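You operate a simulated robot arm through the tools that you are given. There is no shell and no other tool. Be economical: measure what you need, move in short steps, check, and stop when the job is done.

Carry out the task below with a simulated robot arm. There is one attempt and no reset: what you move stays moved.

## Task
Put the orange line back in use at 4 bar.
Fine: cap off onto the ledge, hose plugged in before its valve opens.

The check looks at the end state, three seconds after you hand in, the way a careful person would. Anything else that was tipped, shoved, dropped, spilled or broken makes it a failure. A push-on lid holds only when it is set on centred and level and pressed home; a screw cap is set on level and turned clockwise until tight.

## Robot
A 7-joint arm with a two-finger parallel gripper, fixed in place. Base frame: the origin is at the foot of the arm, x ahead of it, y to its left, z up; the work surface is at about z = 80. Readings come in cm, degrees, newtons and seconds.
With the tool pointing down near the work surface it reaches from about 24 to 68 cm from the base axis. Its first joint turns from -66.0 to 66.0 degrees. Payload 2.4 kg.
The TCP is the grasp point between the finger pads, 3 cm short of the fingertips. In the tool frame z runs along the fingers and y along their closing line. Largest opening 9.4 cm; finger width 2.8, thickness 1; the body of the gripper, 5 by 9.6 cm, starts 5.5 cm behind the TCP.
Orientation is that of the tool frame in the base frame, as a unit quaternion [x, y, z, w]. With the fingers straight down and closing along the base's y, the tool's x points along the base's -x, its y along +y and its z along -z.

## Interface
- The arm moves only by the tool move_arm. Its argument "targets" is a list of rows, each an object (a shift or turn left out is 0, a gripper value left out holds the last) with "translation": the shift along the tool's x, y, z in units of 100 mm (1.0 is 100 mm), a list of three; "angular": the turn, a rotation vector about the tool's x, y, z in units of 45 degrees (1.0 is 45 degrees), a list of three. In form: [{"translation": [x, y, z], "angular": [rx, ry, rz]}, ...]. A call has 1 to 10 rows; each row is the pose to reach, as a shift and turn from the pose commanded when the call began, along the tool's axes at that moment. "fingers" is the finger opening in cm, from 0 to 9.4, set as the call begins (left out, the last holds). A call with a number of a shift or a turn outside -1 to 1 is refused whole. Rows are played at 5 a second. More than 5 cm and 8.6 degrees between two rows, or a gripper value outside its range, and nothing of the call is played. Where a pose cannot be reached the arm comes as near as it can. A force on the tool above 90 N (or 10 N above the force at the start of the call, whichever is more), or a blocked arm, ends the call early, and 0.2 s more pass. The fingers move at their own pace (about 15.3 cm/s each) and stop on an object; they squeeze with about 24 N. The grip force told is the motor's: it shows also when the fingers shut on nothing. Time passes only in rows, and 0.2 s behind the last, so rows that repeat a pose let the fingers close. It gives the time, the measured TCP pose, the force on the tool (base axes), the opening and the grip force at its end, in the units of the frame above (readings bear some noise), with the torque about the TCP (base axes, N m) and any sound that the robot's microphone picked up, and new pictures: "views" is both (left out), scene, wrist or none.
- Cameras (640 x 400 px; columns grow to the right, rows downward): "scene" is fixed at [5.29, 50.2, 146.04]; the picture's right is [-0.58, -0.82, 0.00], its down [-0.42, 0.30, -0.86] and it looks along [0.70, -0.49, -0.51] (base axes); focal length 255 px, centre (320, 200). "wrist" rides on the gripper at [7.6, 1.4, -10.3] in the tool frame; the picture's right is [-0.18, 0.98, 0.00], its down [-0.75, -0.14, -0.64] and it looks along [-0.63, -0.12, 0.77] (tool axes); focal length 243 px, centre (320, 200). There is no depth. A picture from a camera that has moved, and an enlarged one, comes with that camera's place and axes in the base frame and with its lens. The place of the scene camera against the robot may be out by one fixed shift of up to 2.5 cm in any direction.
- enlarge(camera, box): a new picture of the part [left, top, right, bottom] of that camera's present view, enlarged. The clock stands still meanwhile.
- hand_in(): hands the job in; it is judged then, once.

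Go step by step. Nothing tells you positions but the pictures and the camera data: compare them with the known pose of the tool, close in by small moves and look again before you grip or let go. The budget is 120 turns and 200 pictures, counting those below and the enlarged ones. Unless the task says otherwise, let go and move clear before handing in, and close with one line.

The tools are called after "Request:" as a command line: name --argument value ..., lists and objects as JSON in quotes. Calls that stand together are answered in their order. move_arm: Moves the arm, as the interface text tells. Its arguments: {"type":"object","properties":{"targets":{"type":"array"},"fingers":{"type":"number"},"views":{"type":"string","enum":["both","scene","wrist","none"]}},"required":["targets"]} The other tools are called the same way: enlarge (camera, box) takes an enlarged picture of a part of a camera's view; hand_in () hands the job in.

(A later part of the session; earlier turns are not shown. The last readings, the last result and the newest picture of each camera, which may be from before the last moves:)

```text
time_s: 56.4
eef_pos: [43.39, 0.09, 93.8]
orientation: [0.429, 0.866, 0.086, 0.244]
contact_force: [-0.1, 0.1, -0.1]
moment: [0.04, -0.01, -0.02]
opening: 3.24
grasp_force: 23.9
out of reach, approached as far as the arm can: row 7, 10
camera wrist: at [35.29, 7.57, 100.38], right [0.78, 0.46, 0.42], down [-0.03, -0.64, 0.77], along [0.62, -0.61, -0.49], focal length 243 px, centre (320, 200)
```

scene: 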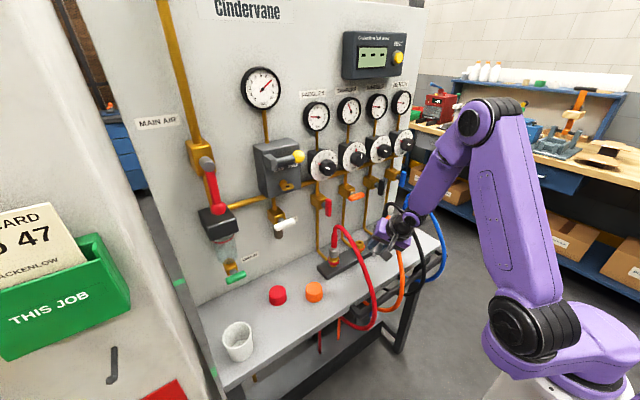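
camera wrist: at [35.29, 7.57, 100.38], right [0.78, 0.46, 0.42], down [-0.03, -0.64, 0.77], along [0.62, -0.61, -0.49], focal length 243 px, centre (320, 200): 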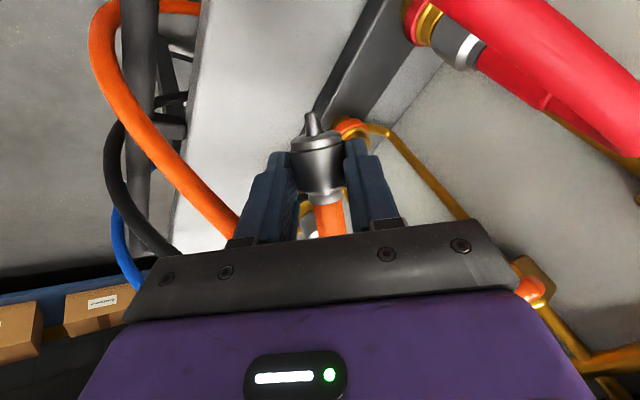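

Request:
move_arm --targets '[{"translation": [-0.1, -0.04, -0.1], "angular": [-0.057, -0.098, -0.124]}, {"translation": [-0.2, -0.08, -0.2], "angular": [-0.114, -0.195, -0.249]}, {"translation": [-0.277, -0.116, -0.307], "angular": [-0.171, -0.293, -0.373]}, {"translation": [-0.277, -0.116, -0.307], "angular": [-0.228, -0.39, -0.498]}, {"translation": [-0.277, -0.116, -0.307], "angular": [-0.285, -0.488, -0.622]}, {"translation": [-0.277, -0.116, -0.307], "angular": [-0.342, -0.585, -0.746]}, {"translation": [-0.277, -0.116, -0.307], "angular": [-0.4, -0.683, -0.87]}, {"translation": [-0.277, -0.116, -0.307], "angular": [-0.456, -0.78, -0.995]}, {"translation": [-0.277, -0.116, -0.307], "angular": [-0.456, -0.78, -0.995]}]'

```text
time_s: 58.4
eef_pos: [44.55, -4.74, 99.88]
orientation: [0.031, 0.822, 0.009, 0.569]
contact_force: [0.1, 0.3, -1.1]
moment: [0.02, 0.03, -0.01]
opening: 3.23
grasp_force: 23.5
out of reach, approached as far as the arm can: row 8, 9
camera wrist: at [32.29, -2.55, 96.35], right [0.11, 0.97, 0.22], down [-0.34, -0.17, 0.92], along [0.93, -0.17, 0.31], focal length 243 px, centre (320, 200)
```

scene: 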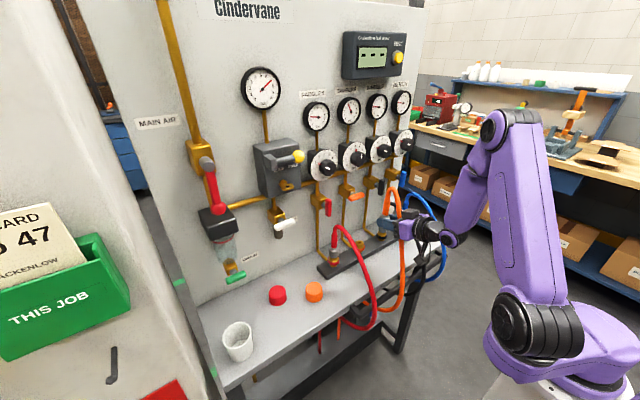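
wrist: 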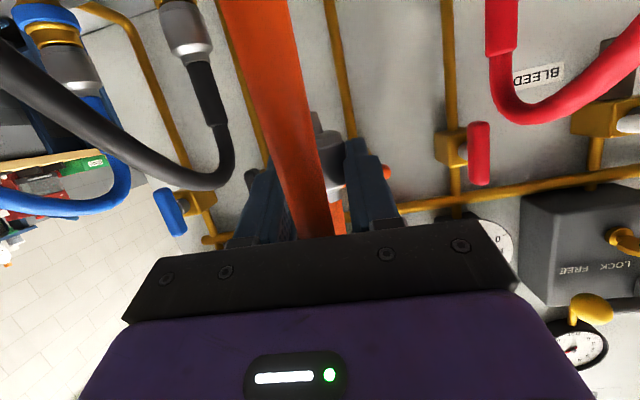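

Request:
enlarge --camera "scene" --box '[310, 160, 470, 320]'

```text
2.50 times, centred on (390, 240) of scene
camera zoom: at [5.29, 50.2, 146.04], right [-0.58, -0.82, 0.0], down [-0.42, 0.3, -0.86], along [0.7, -0.49, -0.51], focal length 638 px, centre (145, 100)
```

zoom: 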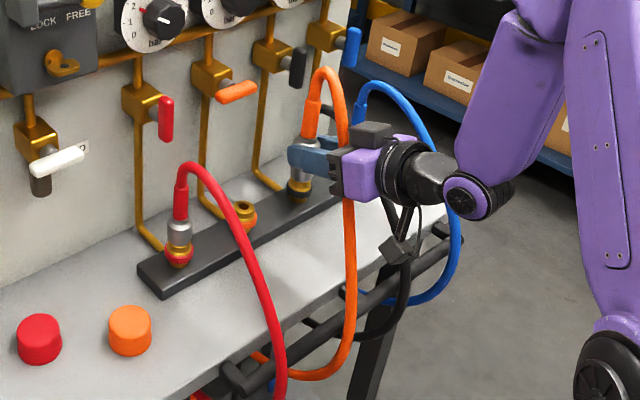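

The plug is now nearly nose-down and the hose arches over. I'll straighten the orientation and move toward the socket, staying high.

Request:
move_arm --targets '[{"translation": [0.1, 0.06, 0.12], "angular": [-0.014, -0.03, -0.04]}, {"translation": [0.22, 0.14, 0.3], "angular": [-0.028, -0.059, -0.077]}, {"translation": [0.35, 0.224, 0.49], "angular": [-0.028, -0.059, -0.077]}, {"translation": [0.35, 0.224, 0.49], "angular": [-0.028, -0.059, -0.077]}]'

Request:
enlarge --camera "scene" --box '[310, 180, 430, 290]'

```text
time_s: 59.4
eef_pos: [50.2, -4.76, 97.86]
orientation: [0.003, 0.81, 0.006, 0.586]
contact_force: [0.5, -0.8, 0.3]
moment: [-0.01, 0.04, -0.01]
opening: 3.2
grasp_force: 23.8
out of reach, approached as far as the arm can: row 1, 2, 3, 4
camera wrist: at [38.02, -3.25, 93.98], right [0.05, 0.98, 0.19], down [-0.37, -0.15, 0.91], along [0.93, -0.12, 0.36], focal length 243 px, centre (320, 200)
```

scene: 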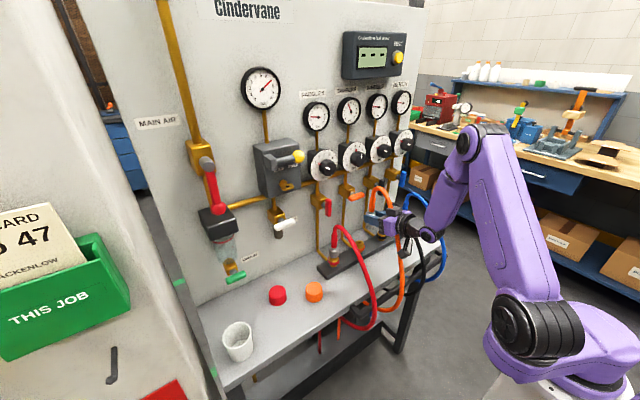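
wrist: 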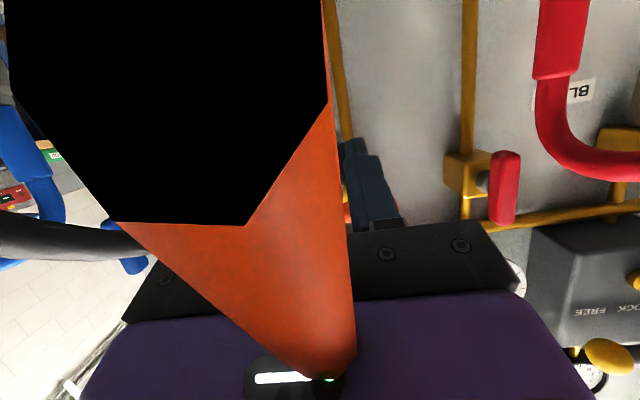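

```text
3.64 times, centred on (370, 235) of scene
camera zoom: at [5.29, 50.2, 146.04], right [-0.58, -0.82, 0.0], down [-0.42, 0.3, -0.86], along [0.7, -0.49, -0.51], focal length 928 px, centre (138, 73)
```

zoom: 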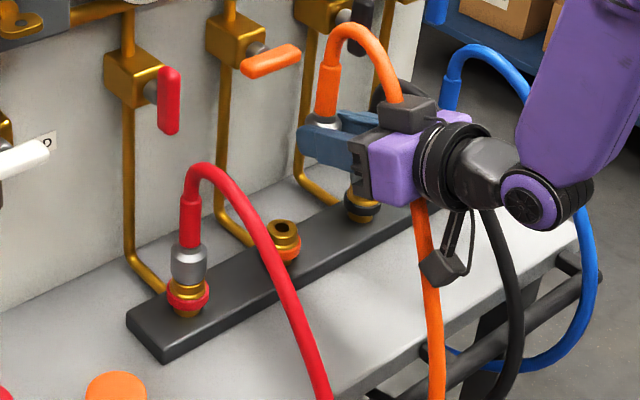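

The hose only arches visually past the camera, with no forces. The arm balks at this yaw, so I'll yaw +10° (which keeps the plug vertical) and move over the socket.

Request:
move_arm --targets '[{"translation": [0.03, 0.05, 0.05], "angular": [-0.1, 0, -0.035]}, {"translation": [0.08, 0.12, 0.15], "angular": [-0.211, 0, -0.069]}, {"translation": [0.172, 0.194, 0.278], "angular": [-0.211, 0, -0.069]}, {"translation": [0.172, 0.194, 0.278], "angular": [-0.211, 0, -0.069]}]' --views "scene"

Request:
enlarge --camera "scene" --box '[310, 180, 430, 290]'

```text
time_s: 60.4
eef_pos: [52.45, -3.01, 95.44]
orientation: [-0.07, 0.806, 0.049, 0.586]
contact_force: [0.0, -0.1, -1.0]
moment: [-0.01, 0.02, -0.03]
opening: 3.22
grasp_force: 24.5
```

scene: 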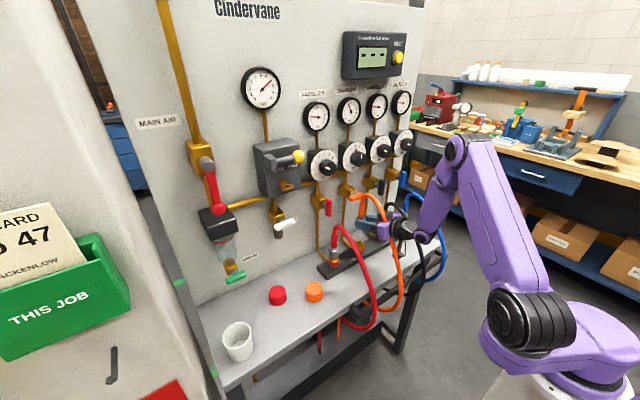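

```text
3.64 times, centred on (370, 235) of scene
camera zoom: at [5.29, 50.2, 146.04], right [-0.58, -0.82, 0.0], down [-0.42, 0.3, -0.86], along [0.7, -0.49, -0.51], focal length 928 px, centre (138, 73)
```

zoom: 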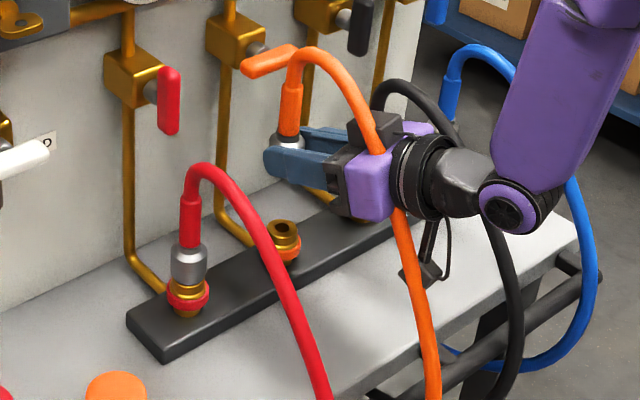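

Request:
enlarge --camera "wrist" --box '[0, 0, 640, 400]'

Request:
enlarge --camera "scene" --box '[340, 200, 390, 260]'

```text
1.00 times, centred on (320, 200) of wrist (not enlarged: the box is as wide or as high as the picture)
camera zoom: at [40.16, -3.59, 91.4], right [-0.11, 0.98, 0.17], down [-0.35, -0.2, 0.92], along [0.93, 0.04, 0.37], focal length 243 px, centre (320, 200)
```

zoom: 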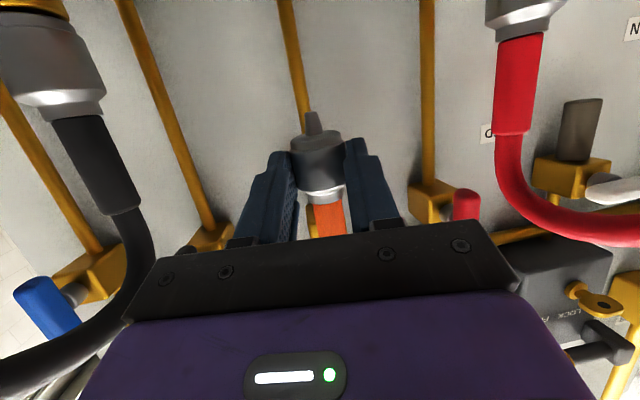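

```text
6.67 times, centred on (365, 230) of scene
camera zoom: at [5.29, 50.2, 146.04], right [-0.58, -0.82, 0.0], down [-0.42, 0.3, -0.86], along [0.7, -0.49, -0.51], focal length 1700 px, centre (20, 0)
```

zoom: 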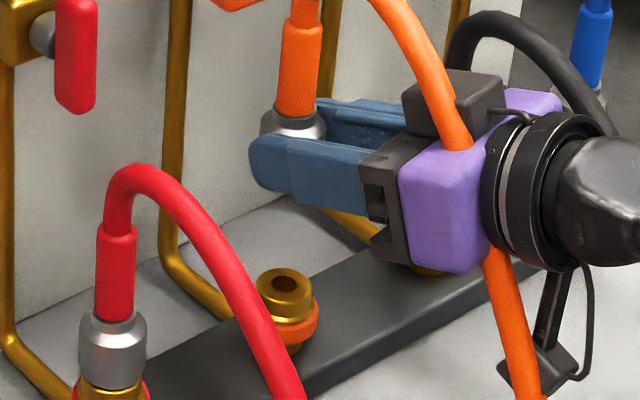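

The plug is vertical and nearly over the socket. I'll lower 4.5 cm with a small correction and recheck.

Request:
move_arm --targets '[{"translation": [0.15, 0.005, 0.037]}, {"translation": [0.3, 0.005, 0.075]}, {"translation": [0.437, 0.005, 0.111]}, {"translation": [0.437, 0.005, 0.111]}]'

Request:
enlarge --camera "scene" --box '[340, 200, 390, 260]'

Request:
enlarge --camera "wrist" --box '[240, 0, 400, 220]'

```text
time_s: 61.4
eef_pos: [52.76, -3.68, 91.41]
orientation: [-0.069, 0.806, 0.052, 0.585]
contact_force: [-0.1, -0.6, -0.8]
moment: [-0.01, 0.03, 0.0]
opening: 3.2
grasp_force: 24.1
out of reach, approached as far as the arm can: row 2, 3, 4
camera wrist: at [40.45, -4.27, 87.38], right [-0.11, 0.98, 0.18], down [-0.35, -0.21, 0.92], along [0.93, 0.04, 0.36], focal length 243 px, centre (320, 200)
```

scene: 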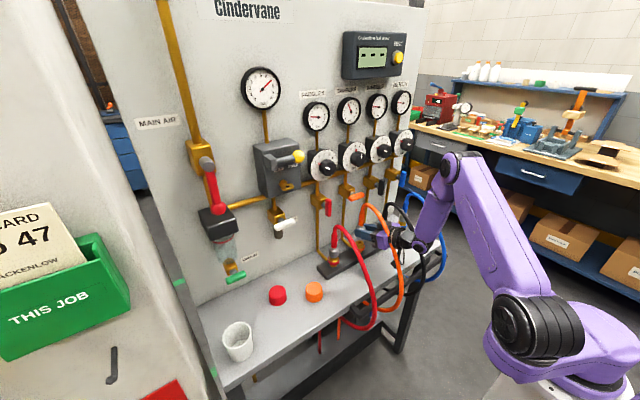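
wrist: 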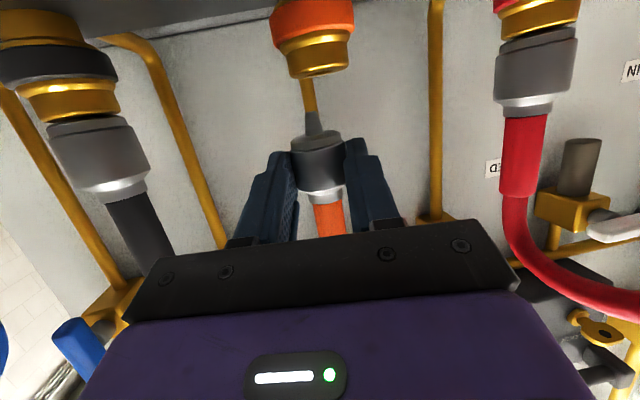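

```text
6.67 times, centred on (365, 230) of scene
camera zoom: at [5.29, 50.2, 146.04], right [-0.58, -0.82, 0.0], down [-0.42, 0.3, -0.86], along [0.7, -0.49, -0.51], focal length 1700 px, centre (20, 0)
```

zoom: 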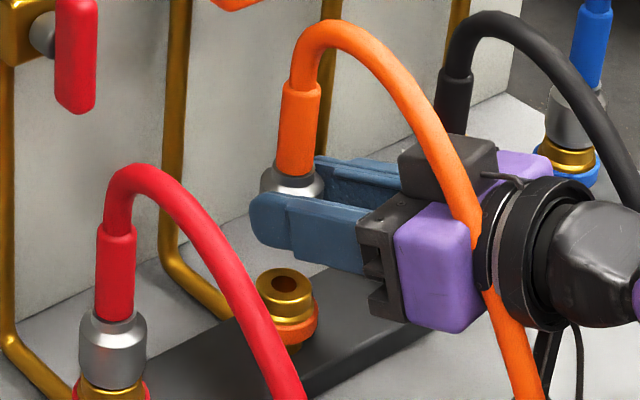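

```text
1.82 times, centred on (320, 110) of wrist
camera zoom: at [40.45, -4.27, 87.38], right [-0.11, 0.98, 0.18], down [-0.35, -0.21, 0.92], along [0.93, 0.04, 0.36], focal length 441 px, centre (320, 364)
```

zoom: 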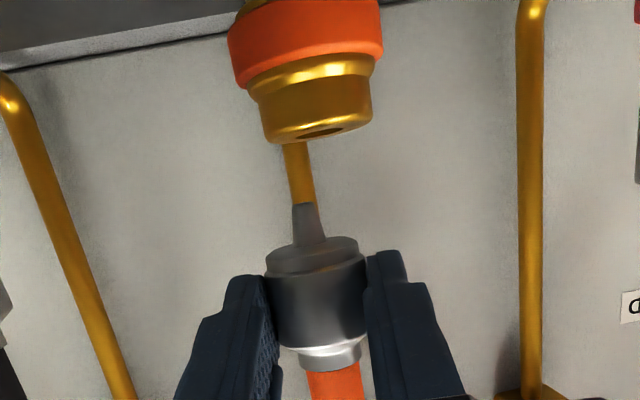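

I now have a precise view: socket top at about (53.95, −2.42, 85.8), plug tip at about (54.9, −3.3, 88). I'll yaw another 10° and centre it.

Request:
move_arm --targets '[{"translation": [0.01, 0.03, -0.03], "angular": [-0.1, 0, -0.035]}, {"translation": [0.022, 0.065, -0.069], "angular": [-0.211, 0, -0.069]}, {"translation": [0.022, 0.065, -0.069], "angular": [-0.211, 0, -0.069]}]' --views "wrist"

Request:
enlarge --camera "scene" --box '[340, 200, 390, 260]'

Request:
enlarge --camera "wrist" --box '[240, 0, 400, 220]'

```text
time_s: 62.2
eef_pos: [51.98, -3.13, 91.33]
orientation: [-0.14, 0.797, 0.099, 0.58]
contact_force: [0.2, 0.2, -1.3]
moment: [-0.01, 0.08, -0.02]
opening: 3.21
grasp_force: 23.3
camera wrist: at [40.09, -5.97, 87.26], right [-0.28, 0.94, 0.17], down [-0.31, -0.26, 0.92], along [0.91, 0.2, 0.36], focal length 243 px, centre (320, 200)
```

wrist: 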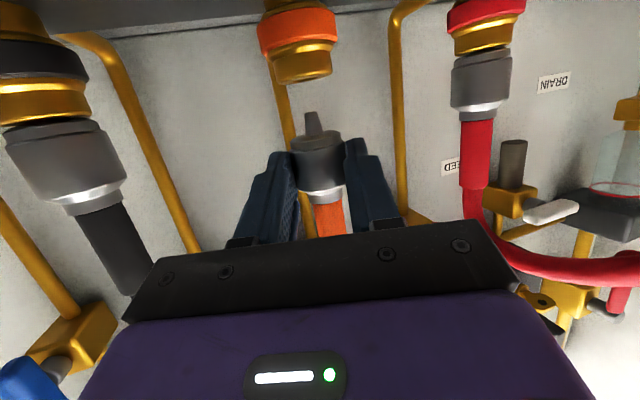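

```text
6.67 times, centred on (365, 230) of scene
camera zoom: at [5.29, 50.2, 146.04], right [-0.58, -0.82, 0.0], down [-0.42, 0.3, -0.86], along [0.7, -0.49, -0.51], focal length 1700 px, centre (20, 0)
```

zoom: 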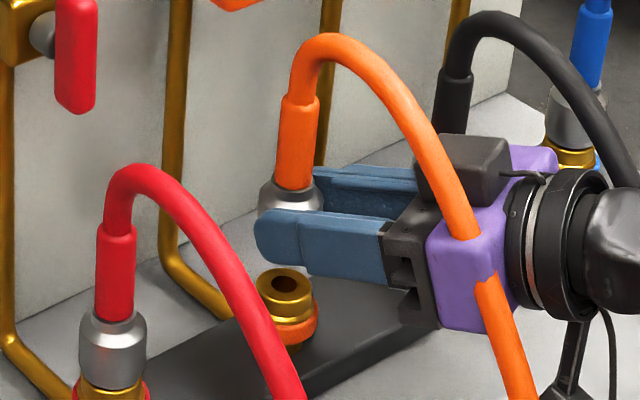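

```text
1.82 times, centred on (320, 110) of wrist
camera zoom: at [40.09, -5.97, 87.26], right [-0.28, 0.94, 0.17], down [-0.31, -0.26, 0.92], along [0.91, 0.2, 0.36], focal length 441 px, centre (320, 364)
```

zoom: 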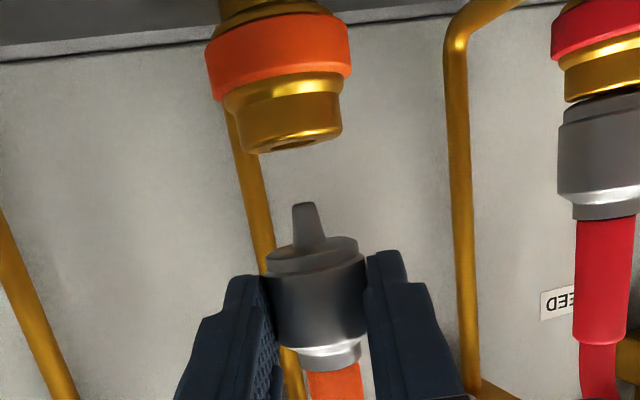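

Alignment checks out to about 1–2 mm. I'll lower until the tip is just above the hole.

Request:
move_arm --targets '[{"translation": [0.09, 0.003, 0.023]}, {"translation": [0.174, 0.003, 0.047]}, {"translation": [0.174, 0.003, 0.047]}]' --views "wrist"

Request:
enlarge --camera "wrist" --box '[240, 0, 400, 220]'

Request:
enlarge --camera "scene" --box '[340, 200, 390, 260]'

```text
time_s: 63.0
eef_pos: [52.01, -3.26, 89.63]
orientation: [-0.14, 0.797, 0.099, 0.579]
contact_force: [0.0, -0.5, -0.7]
moment: [-0.02, 0.01, -0.01]
opening: 3.21
grasp_force: 24.2
camera wrist: at [39.94, -5.94, 85.5], right [-0.28, 0.94, 0.17], down [-0.31, -0.26, 0.92], along [0.91, 0.2, 0.36], focal length 243 px, centre (320, 200)
```

wrist: 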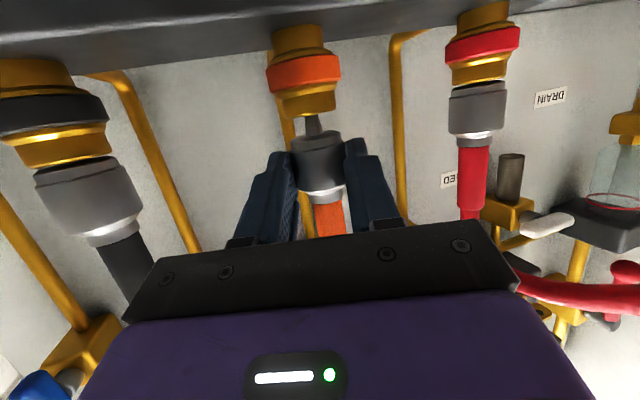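

```text
1.82 times, centred on (320, 110) of wrist
camera zoom: at [39.94, -5.94, 85.5], right [-0.28, 0.94, 0.17], down [-0.31, -0.26, 0.92], along [0.91, 0.2, 0.36], focal length 441 px, centre (320, 364)
```

zoom: 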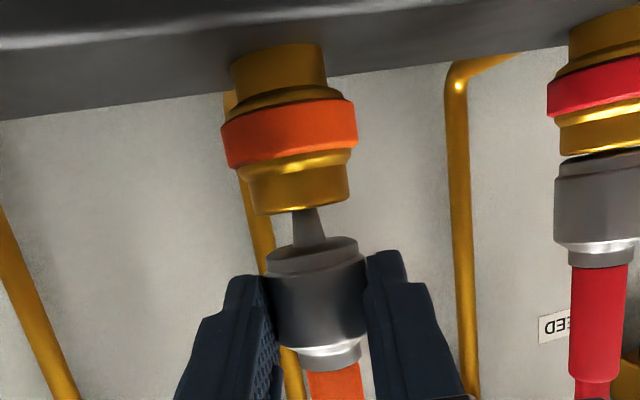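

```text
6.67 times, centred on (365, 230) of scene
camera zoom: at [5.29, 50.2, 146.04], right [-0.58, -0.82, 0.0], down [-0.42, 0.3, -0.86], along [0.7, -0.49, -0.51], focal length 1700 px, centre (20, 0)
```

zoom: 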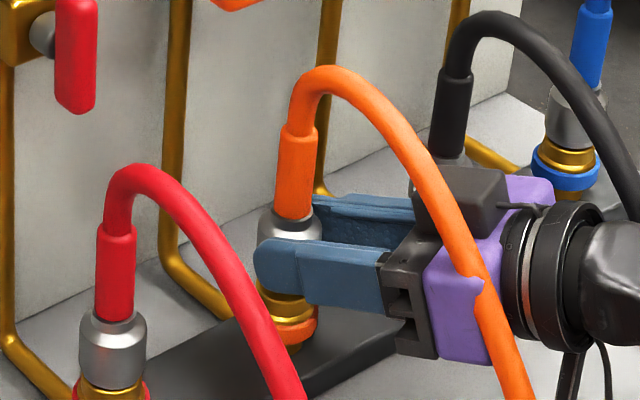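

The tip is at the hole and centred. I'll press down in small steps, watching the force.

Request:
move_arm --targets '[{"translation": [0.038, 0, 0.012]}, {"translation": [0.076, 0, 0.025]}, {"translation": [0.076, 0, 0.025]}]' --views "wrist"

Request:
move_arm --targets '[{"translation": [0.024, 0, 0.008]}, {"translation": [0.048, 0, 0.015]}, {"translation": [0.048, 0, 0.015]}]' --views "wrist"

```text
time_s: 63.8
eef_pos: [52.02, -3.13, 88.75]
orientation: [-0.14, 0.797, 0.099, 0.58]
contact_force: [0.5, 0.4, -0.7]
moment: [-0.03, 0.0, 0.0]
opening: 3.19
grasp_force: 23.6
camera wrist: at [40.01, -5.91, 84.74], right [-0.28, 0.94, 0.17], down [-0.31, -0.26, 0.92], along [0.91, 0.2, 0.36], focal length 243 px, centre (320, 200)
```

wrist: 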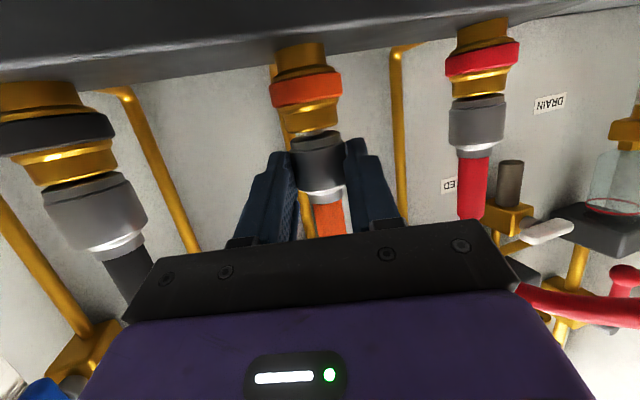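

```text
time_s: 64.6
eef_pos: [51.93, -3.27, 88.55]
orientation: [-0.139, 0.796, 0.098, 0.581]
contact_force: [-11.7, -1.7, 20.0]
moment: [0.41, 0.0, 0.0]
opening: 3.21
grasp_force: 23.5
heard: snap
camera wrist: at [40.01, -5.94, 84.41], right [-0.28, 0.95, 0.17], down [-0.32, -0.26, 0.91], along [0.91, 0.2, 0.37], focal length 243 px, centre (320, 200)
```

wrist: 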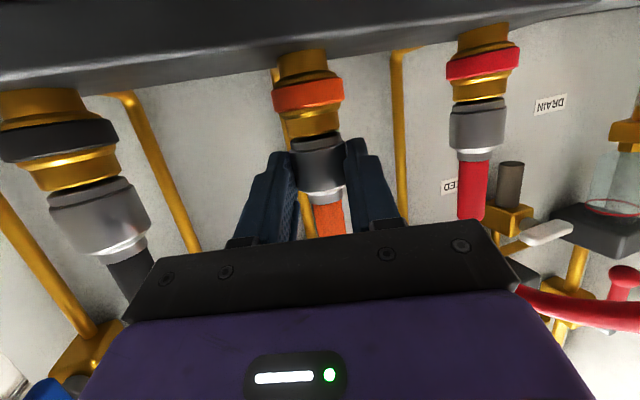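

A snap was heard, so the plug is seated. I'll open and back out along the fingers.

Request:
move_arm --targets '[{"translation": [0, 0, 0]}, {"translation": [0, 0, 0]}, {"translation": [0, 0, -0.15]}, {"translation": [0, 0, -0.35]}, {"translation": [0, 0, -0.6]}]' --fingers 5.4

Request:
enlarge --camera "scene" --box '[310, 180, 430, 290]'

```text
time_s: 65.8
eef_pos: [46.87, -5.53, 90.38]
orientation: [-0.14, 0.797, 0.102, 0.579]
contact_force: [0.7, -0.5, -0.1]
moment: [-0.03, 0.0, -0.04]
opening: 5.39
grasp_force: 0.1
out of reach, approached as far as the arm can: row 5
camera wrist: at [34.97, -8.3, 86.28], right [-0.28, 0.94, 0.18], down [-0.31, -0.26, 0.92], along [0.91, 0.2, 0.36], focal length 243 px, centre (320, 200)
```

scene: 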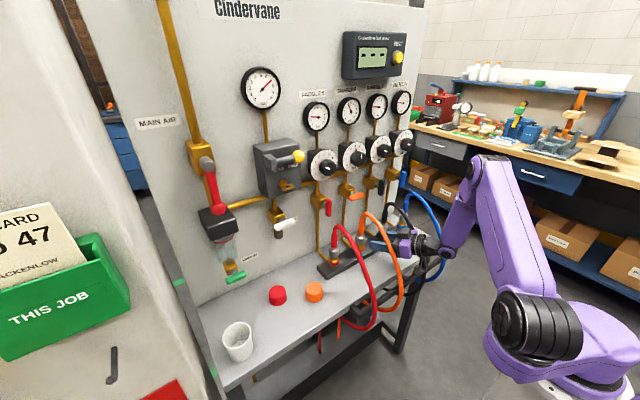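
wrist: 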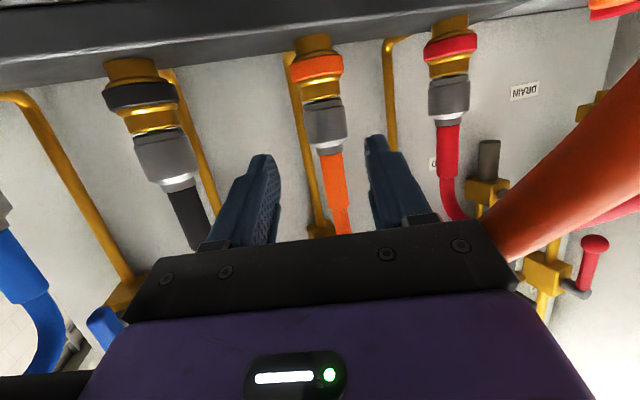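

```text
3.64 times, centred on (370, 235) of scene
camera zoom: at [5.29, 50.2, 146.04], right [-0.58, -0.82, 0.0], down [-0.42, 0.3, -0.86], along [0.7, -0.49, -0.51], focal length 928 px, centre (138, 73)
```

zoom: 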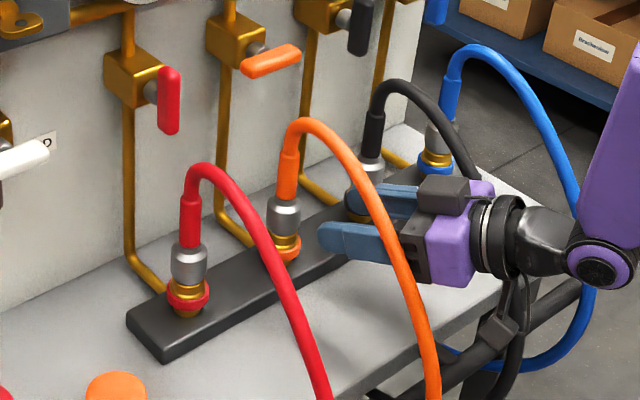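

The plug sits like the others. Now I'll rise toward the orange valve lever for a close look.

Request:
move_arm --targets '[{"translation": [-0.3, 0.05, -0.1]}, {"translation": [-0.6, 0.1, -0.2]}, {"translation": [-0.9, 0.12, -0.3]}, {"translation": [-0.9, 0.12, -0.3], "angular": [0.1, 0.1, 0.04]}, {"translation": [-0.9, 0.12, -0.3], "angular": [0.2, 0.2, 0.07]}]'

```text
time_s: 67.0
eef_pos: [46.43, -4.24, 99.79]
orientation: [-0.078, 0.849, 0.04, 0.521]
contact_force: [0.4, -0.3, 0.2]
moment: [0.01, -0.01, -0.01]
opening: 5.41
grasp_force: 0.0
camera wrist: at [33.72, -5.07, 97.6], right [-0.09, 0.98, 0.15], down [-0.2, -0.17, 0.96], along [0.97, 0.06, 0.22], focal length 243 px, centre (320, 200)
```

scene: 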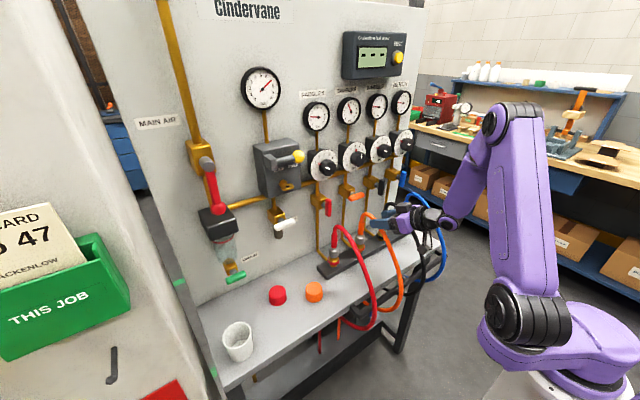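
wrist: 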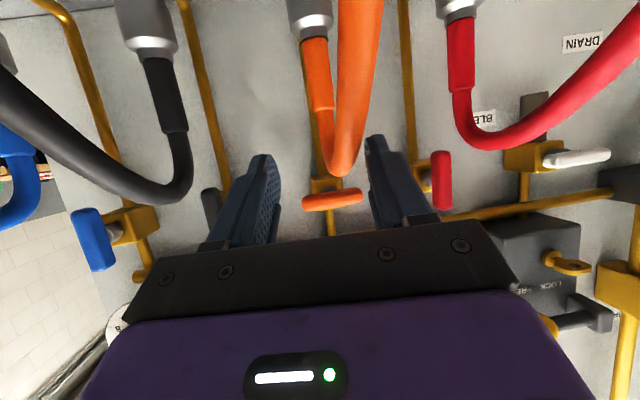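

Request:
enlarge --camera "wrist" --box '[270, 120, 480, 240]'

Request:
enlarge --camera "scene" --box '[310, 160, 400, 220]'

```text
3.05 times, centred on (375, 180) of wrist
camera zoom: at [33.72, -5.07, 97.6], right [-0.09, 0.98, 0.15], down [-0.2, -0.17, 0.96], along [0.97, 0.06, 0.22], focal length 739 px, centre (152, 261)
```

zoom: 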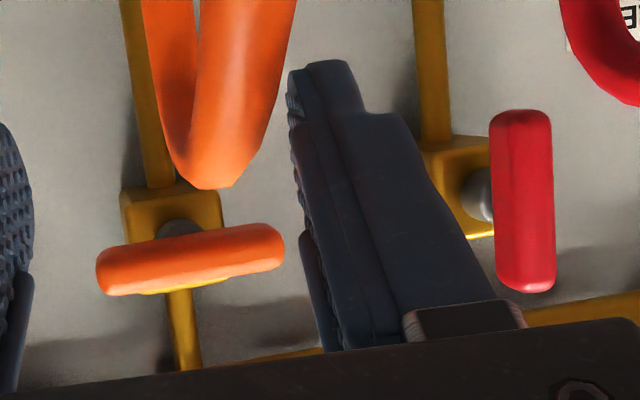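

```text
6.67 times, centred on (355, 190) of scene
camera zoom: at [5.29, 50.2, 146.04], right [-0.58, -0.82, 0.0], down [-0.42, 0.3, -0.86], along [0.7, -0.49, -0.51], focal length 1700 px, centre (87, 267)
```

zoom: 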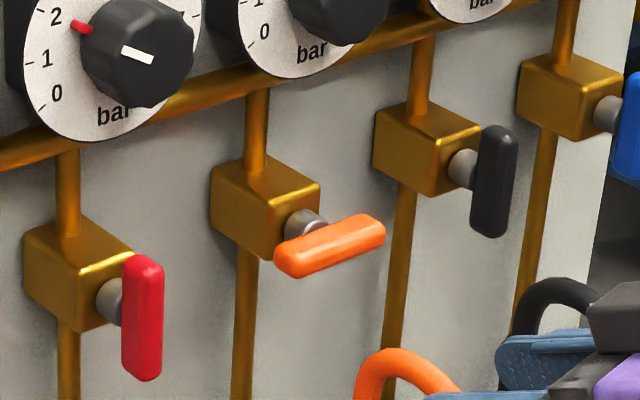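

The lever is a T-bar about 6 cm long, centred on its stem at about (57, −2.4, 103). I'll square the tool up horizontally in front of it.

Request:
move_arm --targets '[{"translation": [-0.09, 0.04, -0.02], "angular": [0.054, -0.15, 0.018]}, {"translation": [-0.17, 0.08, -0.04], "angular": [0.108, -0.3, 0.035]}, {"translation": [-0.25, 0.12, -0.06], "angular": [0.162, -0.45, 0.053]}, {"translation": [-0.338, 0.166, -0.07], "angular": [0.216, -0.603, 0.07]}, {"translation": [-0.338, 0.166, -0.07], "angular": [0.216, -0.603, 0.07]}]' --fingers 8

```text
time_s: 68.2
eef_pos: [49.5, -5.38, 106.34]
orientation: [0.0, 0.705, 0.004, 0.709]
contact_force: [-0.1, 0.6, -0.6]
moment: [0.01, 0.01, 0.02]
opening: 8.0
grasp_force: 0.1
out of reach, approached as far as the arm can: row 2, 3, 4, 5
camera wrist: at [39.16, -3.95, 98.66], right [-0.01, 0.98, 0.19], down [-0.65, -0.15, 0.75], along [0.76, -0.12, 0.63], focal length 243 px, centre (320, 200)
```

scene: 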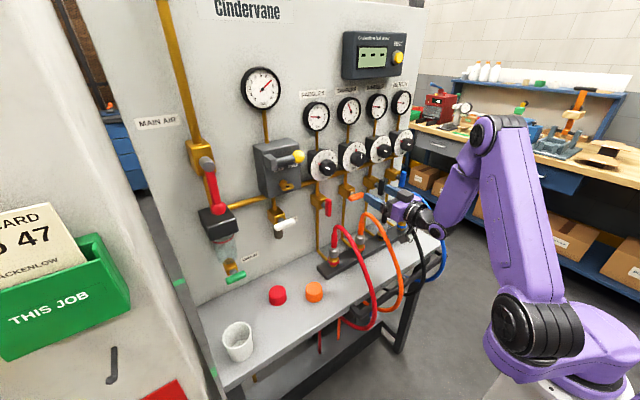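
wrist: 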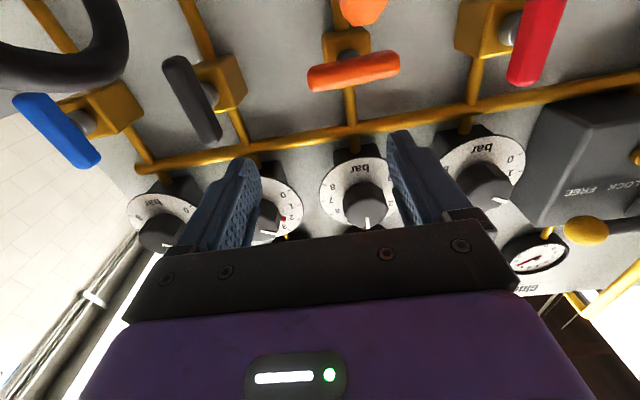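

Request:
move_arm --targets '[{"translation": [0.1, 0.1, 0.08]}, {"translation": [0.2, 0.2, 0.17]}, {"translation": [0.32, 0.3, 0.25]}, {"translation": [0.32, 0.3, 0.25]}]' --views "wrist"

```text
time_s: 69.2
eef_pos: [53.06, -3.85, 104.43]
orientation: [0.002, 0.706, 0.007, 0.708]
contact_force: [1.0, -0.1, -0.4]
moment: [-0.02, 0.02, 0.03]
opening: 7.99
grasp_force: 0.2
out of reach, approached as far as the arm can: row 1, 2, 3, 4
camera wrist: at [42.75, -2.42, 96.83], right [-0.01, 0.98, 0.2], down [-0.64, -0.16, 0.75], along [0.77, -0.12, 0.63], focal length 243 px, centre (320, 200)
```

wrist: 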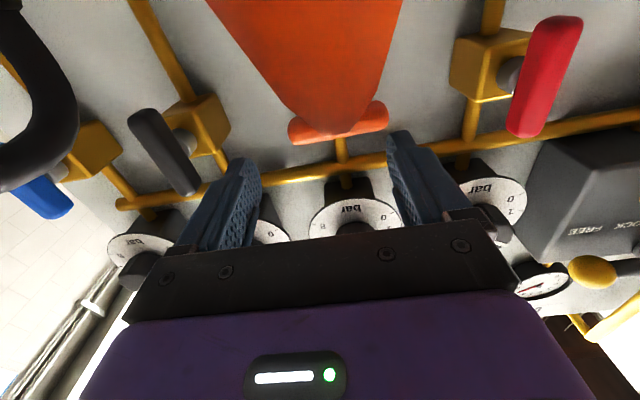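

Request:
move_arm --targets '[{"translation": [0.03, 0.03, 0], "angular": [-0.09, 0, 0]}, {"translation": [0.08, 0.08, 0], "angular": [-0.178, 0, 0]}, {"translation": [0.13, 0.12, 0], "angular": [-0.178, 0, 0]}, {"translation": [0.13, 0.12, 0], "angular": [-0.178, 0, 0]}]' --fingers 9 --views "wrist"

Request:
enlarge --camera "scene" --box '[310, 150, 410, 230]'

```text
time_s: 70.2
eef_pos: [53.14, -2.57, 103.33]
orientation: [-0.051, 0.703, 0.051, 0.707]
contact_force: [0.0, 0.1, -0.7]
moment: [-0.02, 0.0, 0.0]
opening: 8.98
grasp_force: 0.0
camera wrist: at [42.72, -2.59, 95.65], right [-0.14, 0.97, 0.18], down [-0.62, -0.23, 0.75], along [0.77, -0.01, 0.64], focal length 243 px, centre (320, 200)
```

wrist: 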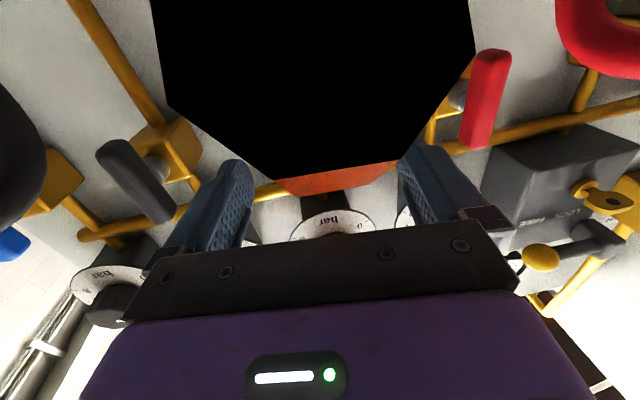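

```text
5.00 times, centred on (360, 190) of scene
camera zoom: at [5.29, 50.2, 146.04], right [-0.58, -0.82, 0.0], down [-0.42, 0.3, -0.86], along [0.7, -0.49, -0.51], focal length 1275 px, centre (120, 250)
```

zoom: 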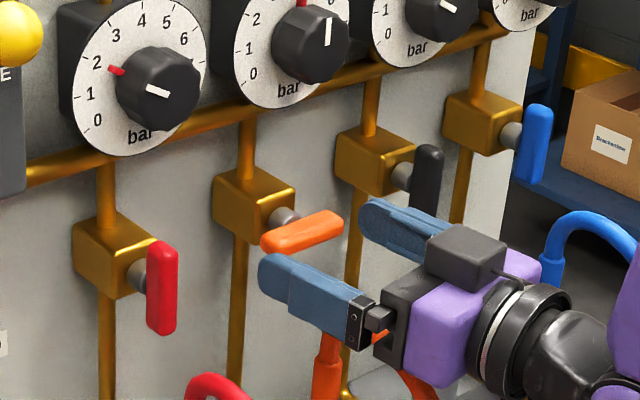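

The fingers straddle the lever. I'll advance 2 cm and close on the bar's ends.

Request:
move_arm --targets '[{"translation": [0, -0.03, 0.1]}, {"translation": [0, -0.05, 0.2]}, {"translation": [0, -0.05, 0.2]}]' --views "none"

Request:
enlarge --camera "scene" --box '[325, 165, 395, 215]'

```text
time_s: 71.0
eef_pos: [55.1, -2.76, 103.41]
orientation: [-0.05, 0.703, 0.051, 0.707]
contact_force: [0.1, 0.4, -0.9]
moment: [0.02, -0.02, -0.01]
opening: 9.0
grasp_force: 0.0
```

```text
8.00 times, centred on (360, 190) of scene
camera zoom: at [5.29, 50.2, 146.04], right [-0.58, -0.82, 0.0], down [-0.42, 0.3, -0.86], along [0.7, -0.49, -0.51], focal length 2041 px, centre (0, 280)
```

zoom: 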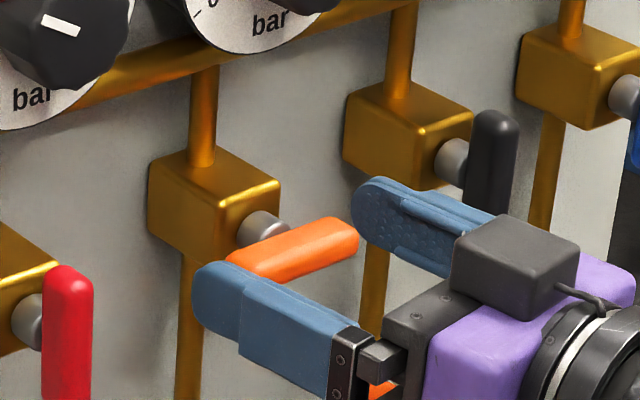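

Request:
move_arm --targets '[{"translation": [0, 0, 0]}, {"translation": [0, 0, 0]}, {"translation": [0, 0, 0]}]' --fingers 4 --views "scene"

Request:
enlarge --camera "scene" --box '[325, 165, 395, 215]'

```text
time_s: 71.8
eef_pos: [55.03, -2.88, 103.35]
orientation: [-0.05, 0.703, 0.051, 0.708]
contact_force: [4.5, -0.5, -1.8]
moment: [-0.03, -0.04, -0.82]
opening: 6.39
grasp_force: 45.1
```

scene: 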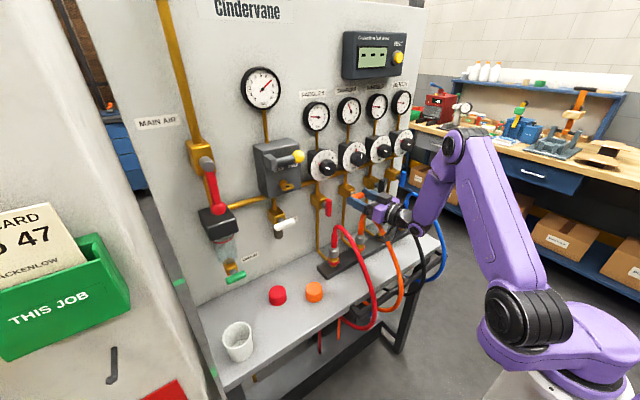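

```text
8.00 times, centred on (360, 190) of scene
camera zoom: at [5.31, 50.2, 146.04], right [-0.58, -0.82, 0.0], down [-0.42, 0.3, -0.86], along [0.7, -0.49, -0.51], focal length 2041 px, centre (0, 280)
```

zoom: 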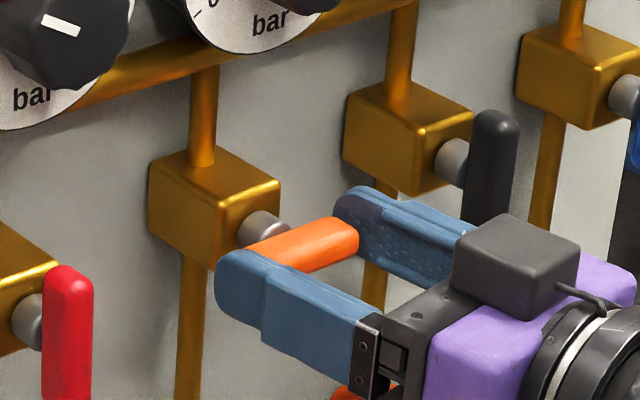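

Gripped at 6.4 cm. I'll test a small counter-clockwise turn, which is the easier direction for the wrist.

Request:
move_arm --targets '[{"angular": [0, 0.02, -0.15]}, {"angular": [0, 0.04, -0.3]}, {"angular": [0, 0.06, -0.44]}, {"angular": [0, 0.06, -0.44]}]' --views "none"

Request:
enlarge --camera "scene" --box '[325, 165, 395, 215]'

```text
time_s: 72.4
eef_pos: [56.59, -2.41, 104.13]
orientation: [-0.14, 0.716, 0.019, 0.683]
contact_force: [-15.3, 5.0, 7.6]
moment: [0.03, 0.49, 0.47]
opening: 6.55
grasp_force: 44.8
out of reach, approached as far as the arm can: row 1, 2
stopped in row 2: the force on the tool passed its limit at 100 N (the readings are from after the stop); the commanded pose is now the measured one
```

```text
8.00 times, centred on (360, 190) of scene
camera zoom: at [5.24, 50.22, 146.04], right [-0.58, -0.82, 0.0], down [-0.42, 0.3, -0.86], along [0.7, -0.49, -0.51], focal length 2041 px, centre (0, 280)
```

zoom: 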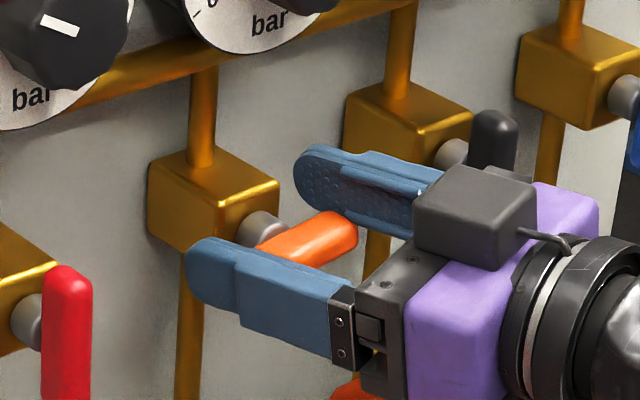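

The arm drifted into the panel, so this posture is poor here. I'll open, back off, and inspect.

Request:
move_arm --targets '[{"translation": [0, 0, 0]}, {"translation": [0, 0, 0]}, {"translation": [0, 0, -0.2]}, {"translation": [0, 0, -0.45]}, {"translation": [0, 0, -0.7]}]' --fingers 9.4

Request:
enlarge --camera "scene" --box '[310, 90, 430, 220]'

```text
time_s: 73.6
eef_pos: [50.44, -5.43, 106.11]
orientation: [-0.139, 0.718, 0.019, 0.682]
contact_force: [-0.2, -0.6, 0.0]
moment: [0.0, 0.01, 0.03]
opening: 9.4
grasp_force: 0.0
out of reach, approached as far as the arm can: row 3, 4, 5
camera wrist: at [39.89, -7.55, 99.07], right [-0.22, 0.98, 0.02], down [-0.57, -0.15, 0.81], along [0.79, 0.16, 0.59], focal length 243 px, centre (320, 200)
```

scene: 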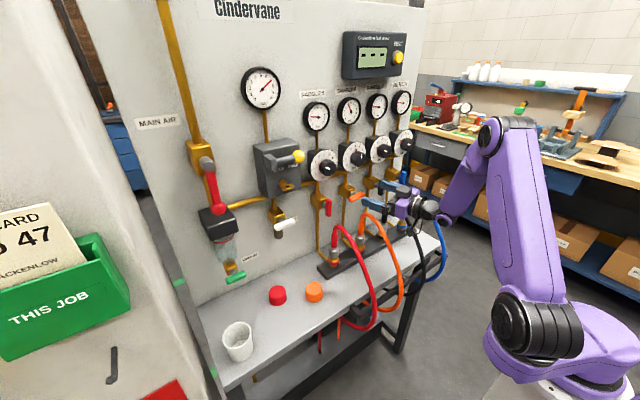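
wrist: 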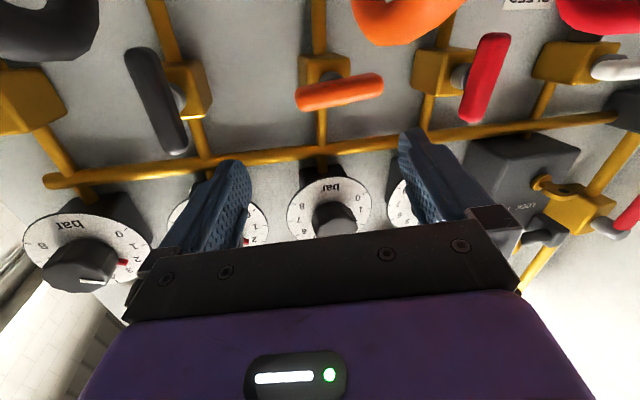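

```text
3.08 times, centred on (370, 155) of scene
camera zoom: at [5.29, 50.2, 146.04], right [-0.58, -0.82, 0.0], down [-0.42, 0.3, -0.86], along [0.7, -0.49, -0.51], focal length 785 px, centre (166, 338)
```

zoom: 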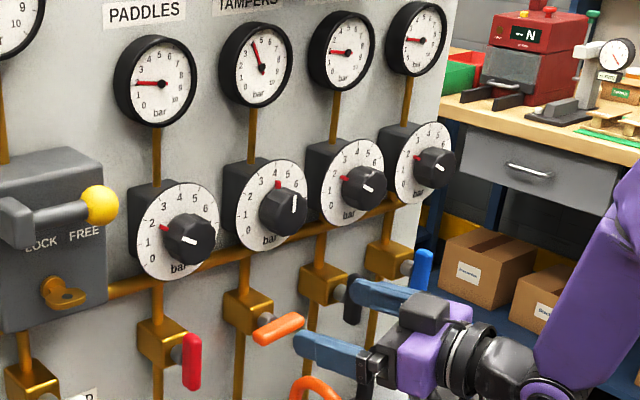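

The lever seems nudged a few degrees counter-clockwise; everything else is intact. I'll switch to pushing the lever's near (+y) end down with closed fingertips from a more comfortable tilted posture.

Request:
move_arm --targets '[{"translation": [-0.15, 0.05, -0.05], "angular": [0, 0.16, 0.035]}, {"translation": [-0.3, 0.1, -0.05], "angular": [0, 0.32, 0.07]}, {"translation": [-0.45, 0.15, -0.05], "angular": [0, 0.48, 0.105]}, {"translation": [-0.55, 0.2, -0.03], "angular": [0, 0.64, 0.14]}, {"translation": [-0.55, 0.255, 0], "angular": [0, 0.8, 0.175]}, {"translation": [-0.55, 0.255, 0], "angular": [0, 0.96, 0.21]}, {"translation": [-0.55, 0.255, 0], "angular": [0, 0.98, 0.21]}]' --fingers 0

```text
time_s: 75.2
eef_pos: [50.44, -1.91, 111.1]
orientation: [-0.075, 0.929, 0.018, 0.361]
contact_force: [-0.2, 0.0, 0.3]
moment: [-0.05, 0.0, 0.01]
opening: 0.01
grasp_force: 24.2
camera wrist: at [37.79, -2.33, 113.44], right [-0.02, 0.99, 0.1], down [0.14, -0.1, 0.98], along [0.99, 0.03, -0.14], focal length 243 px, centre (320, 200)
```

scene: 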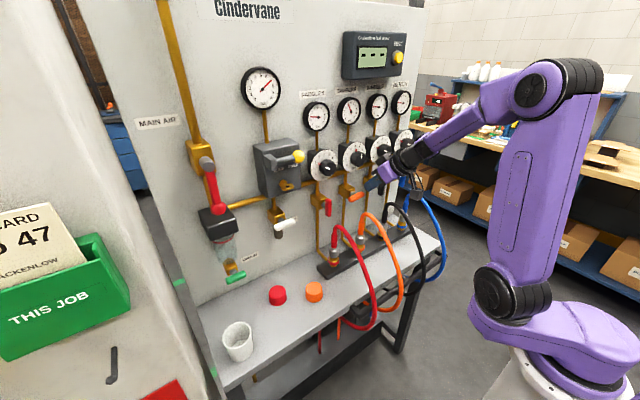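
wrist: 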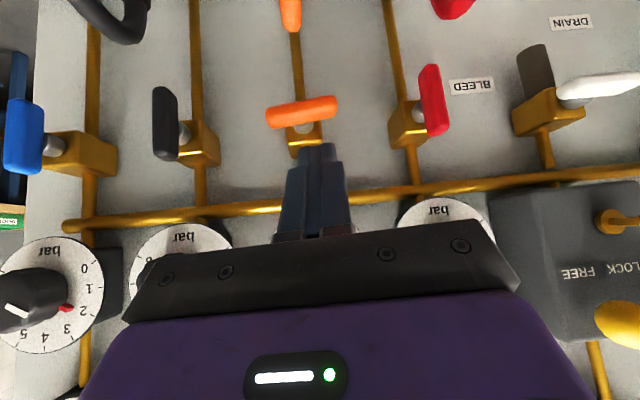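

Clear view: the lever is centred at about (57, −2.4, 103.2). I'll place the closed fingertips just above its +y end.

Request:
move_arm --targets '[{"translation": [-0.05, 0.05, 0.15]}, {"translation": [-0.098, 0.117, 0.3]}, {"translation": [-0.098, 0.117, 0.53]}, {"translation": [-0.098, 0.117, 0.53]}]'

Request:
enlarge --camera "scene" --box '[325, 155, 395, 215]'

```text
time_s: 76.2
eef_pos: [54.56, -0.11, 107.25]
orientation: [-0.077, 0.929, 0.02, 0.361]
contact_force: [0.3, -0.1, -0.1]
moment: [-0.06, 0.01, 0.01]
opening: 0.02
grasp_force: 23.9
camera wrist: at [41.8, -0.66, 109.76], right [-0.02, 0.99, 0.1], down [0.14, -0.1, 0.98], along [0.99, 0.03, -0.14], focal length 243 px, centre (320, 200)
```

scene: 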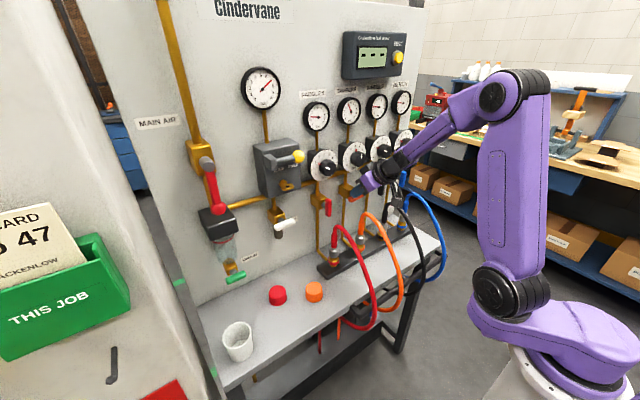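
wrist: 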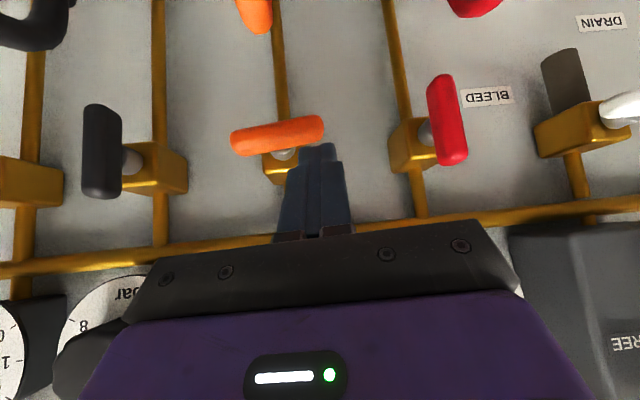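

```text
6.67 times, centred on (360, 185) of scene
camera zoom: at [5.29, 50.2, 146.04], right [-0.58, -0.82, 0.0], down [-0.42, 0.3, -0.86], along [0.7, -0.49, -0.51], focal length 1700 px, centre (53, 300)
```

zoom: 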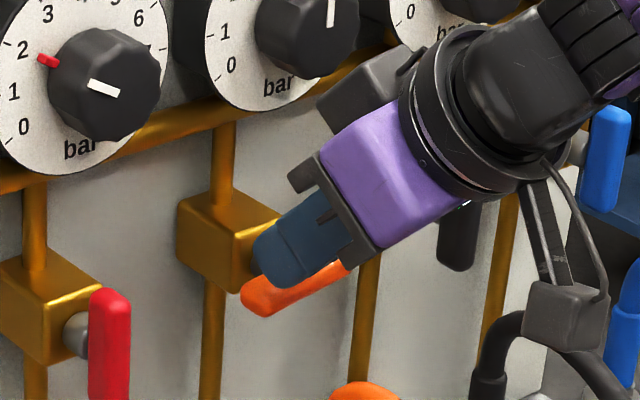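

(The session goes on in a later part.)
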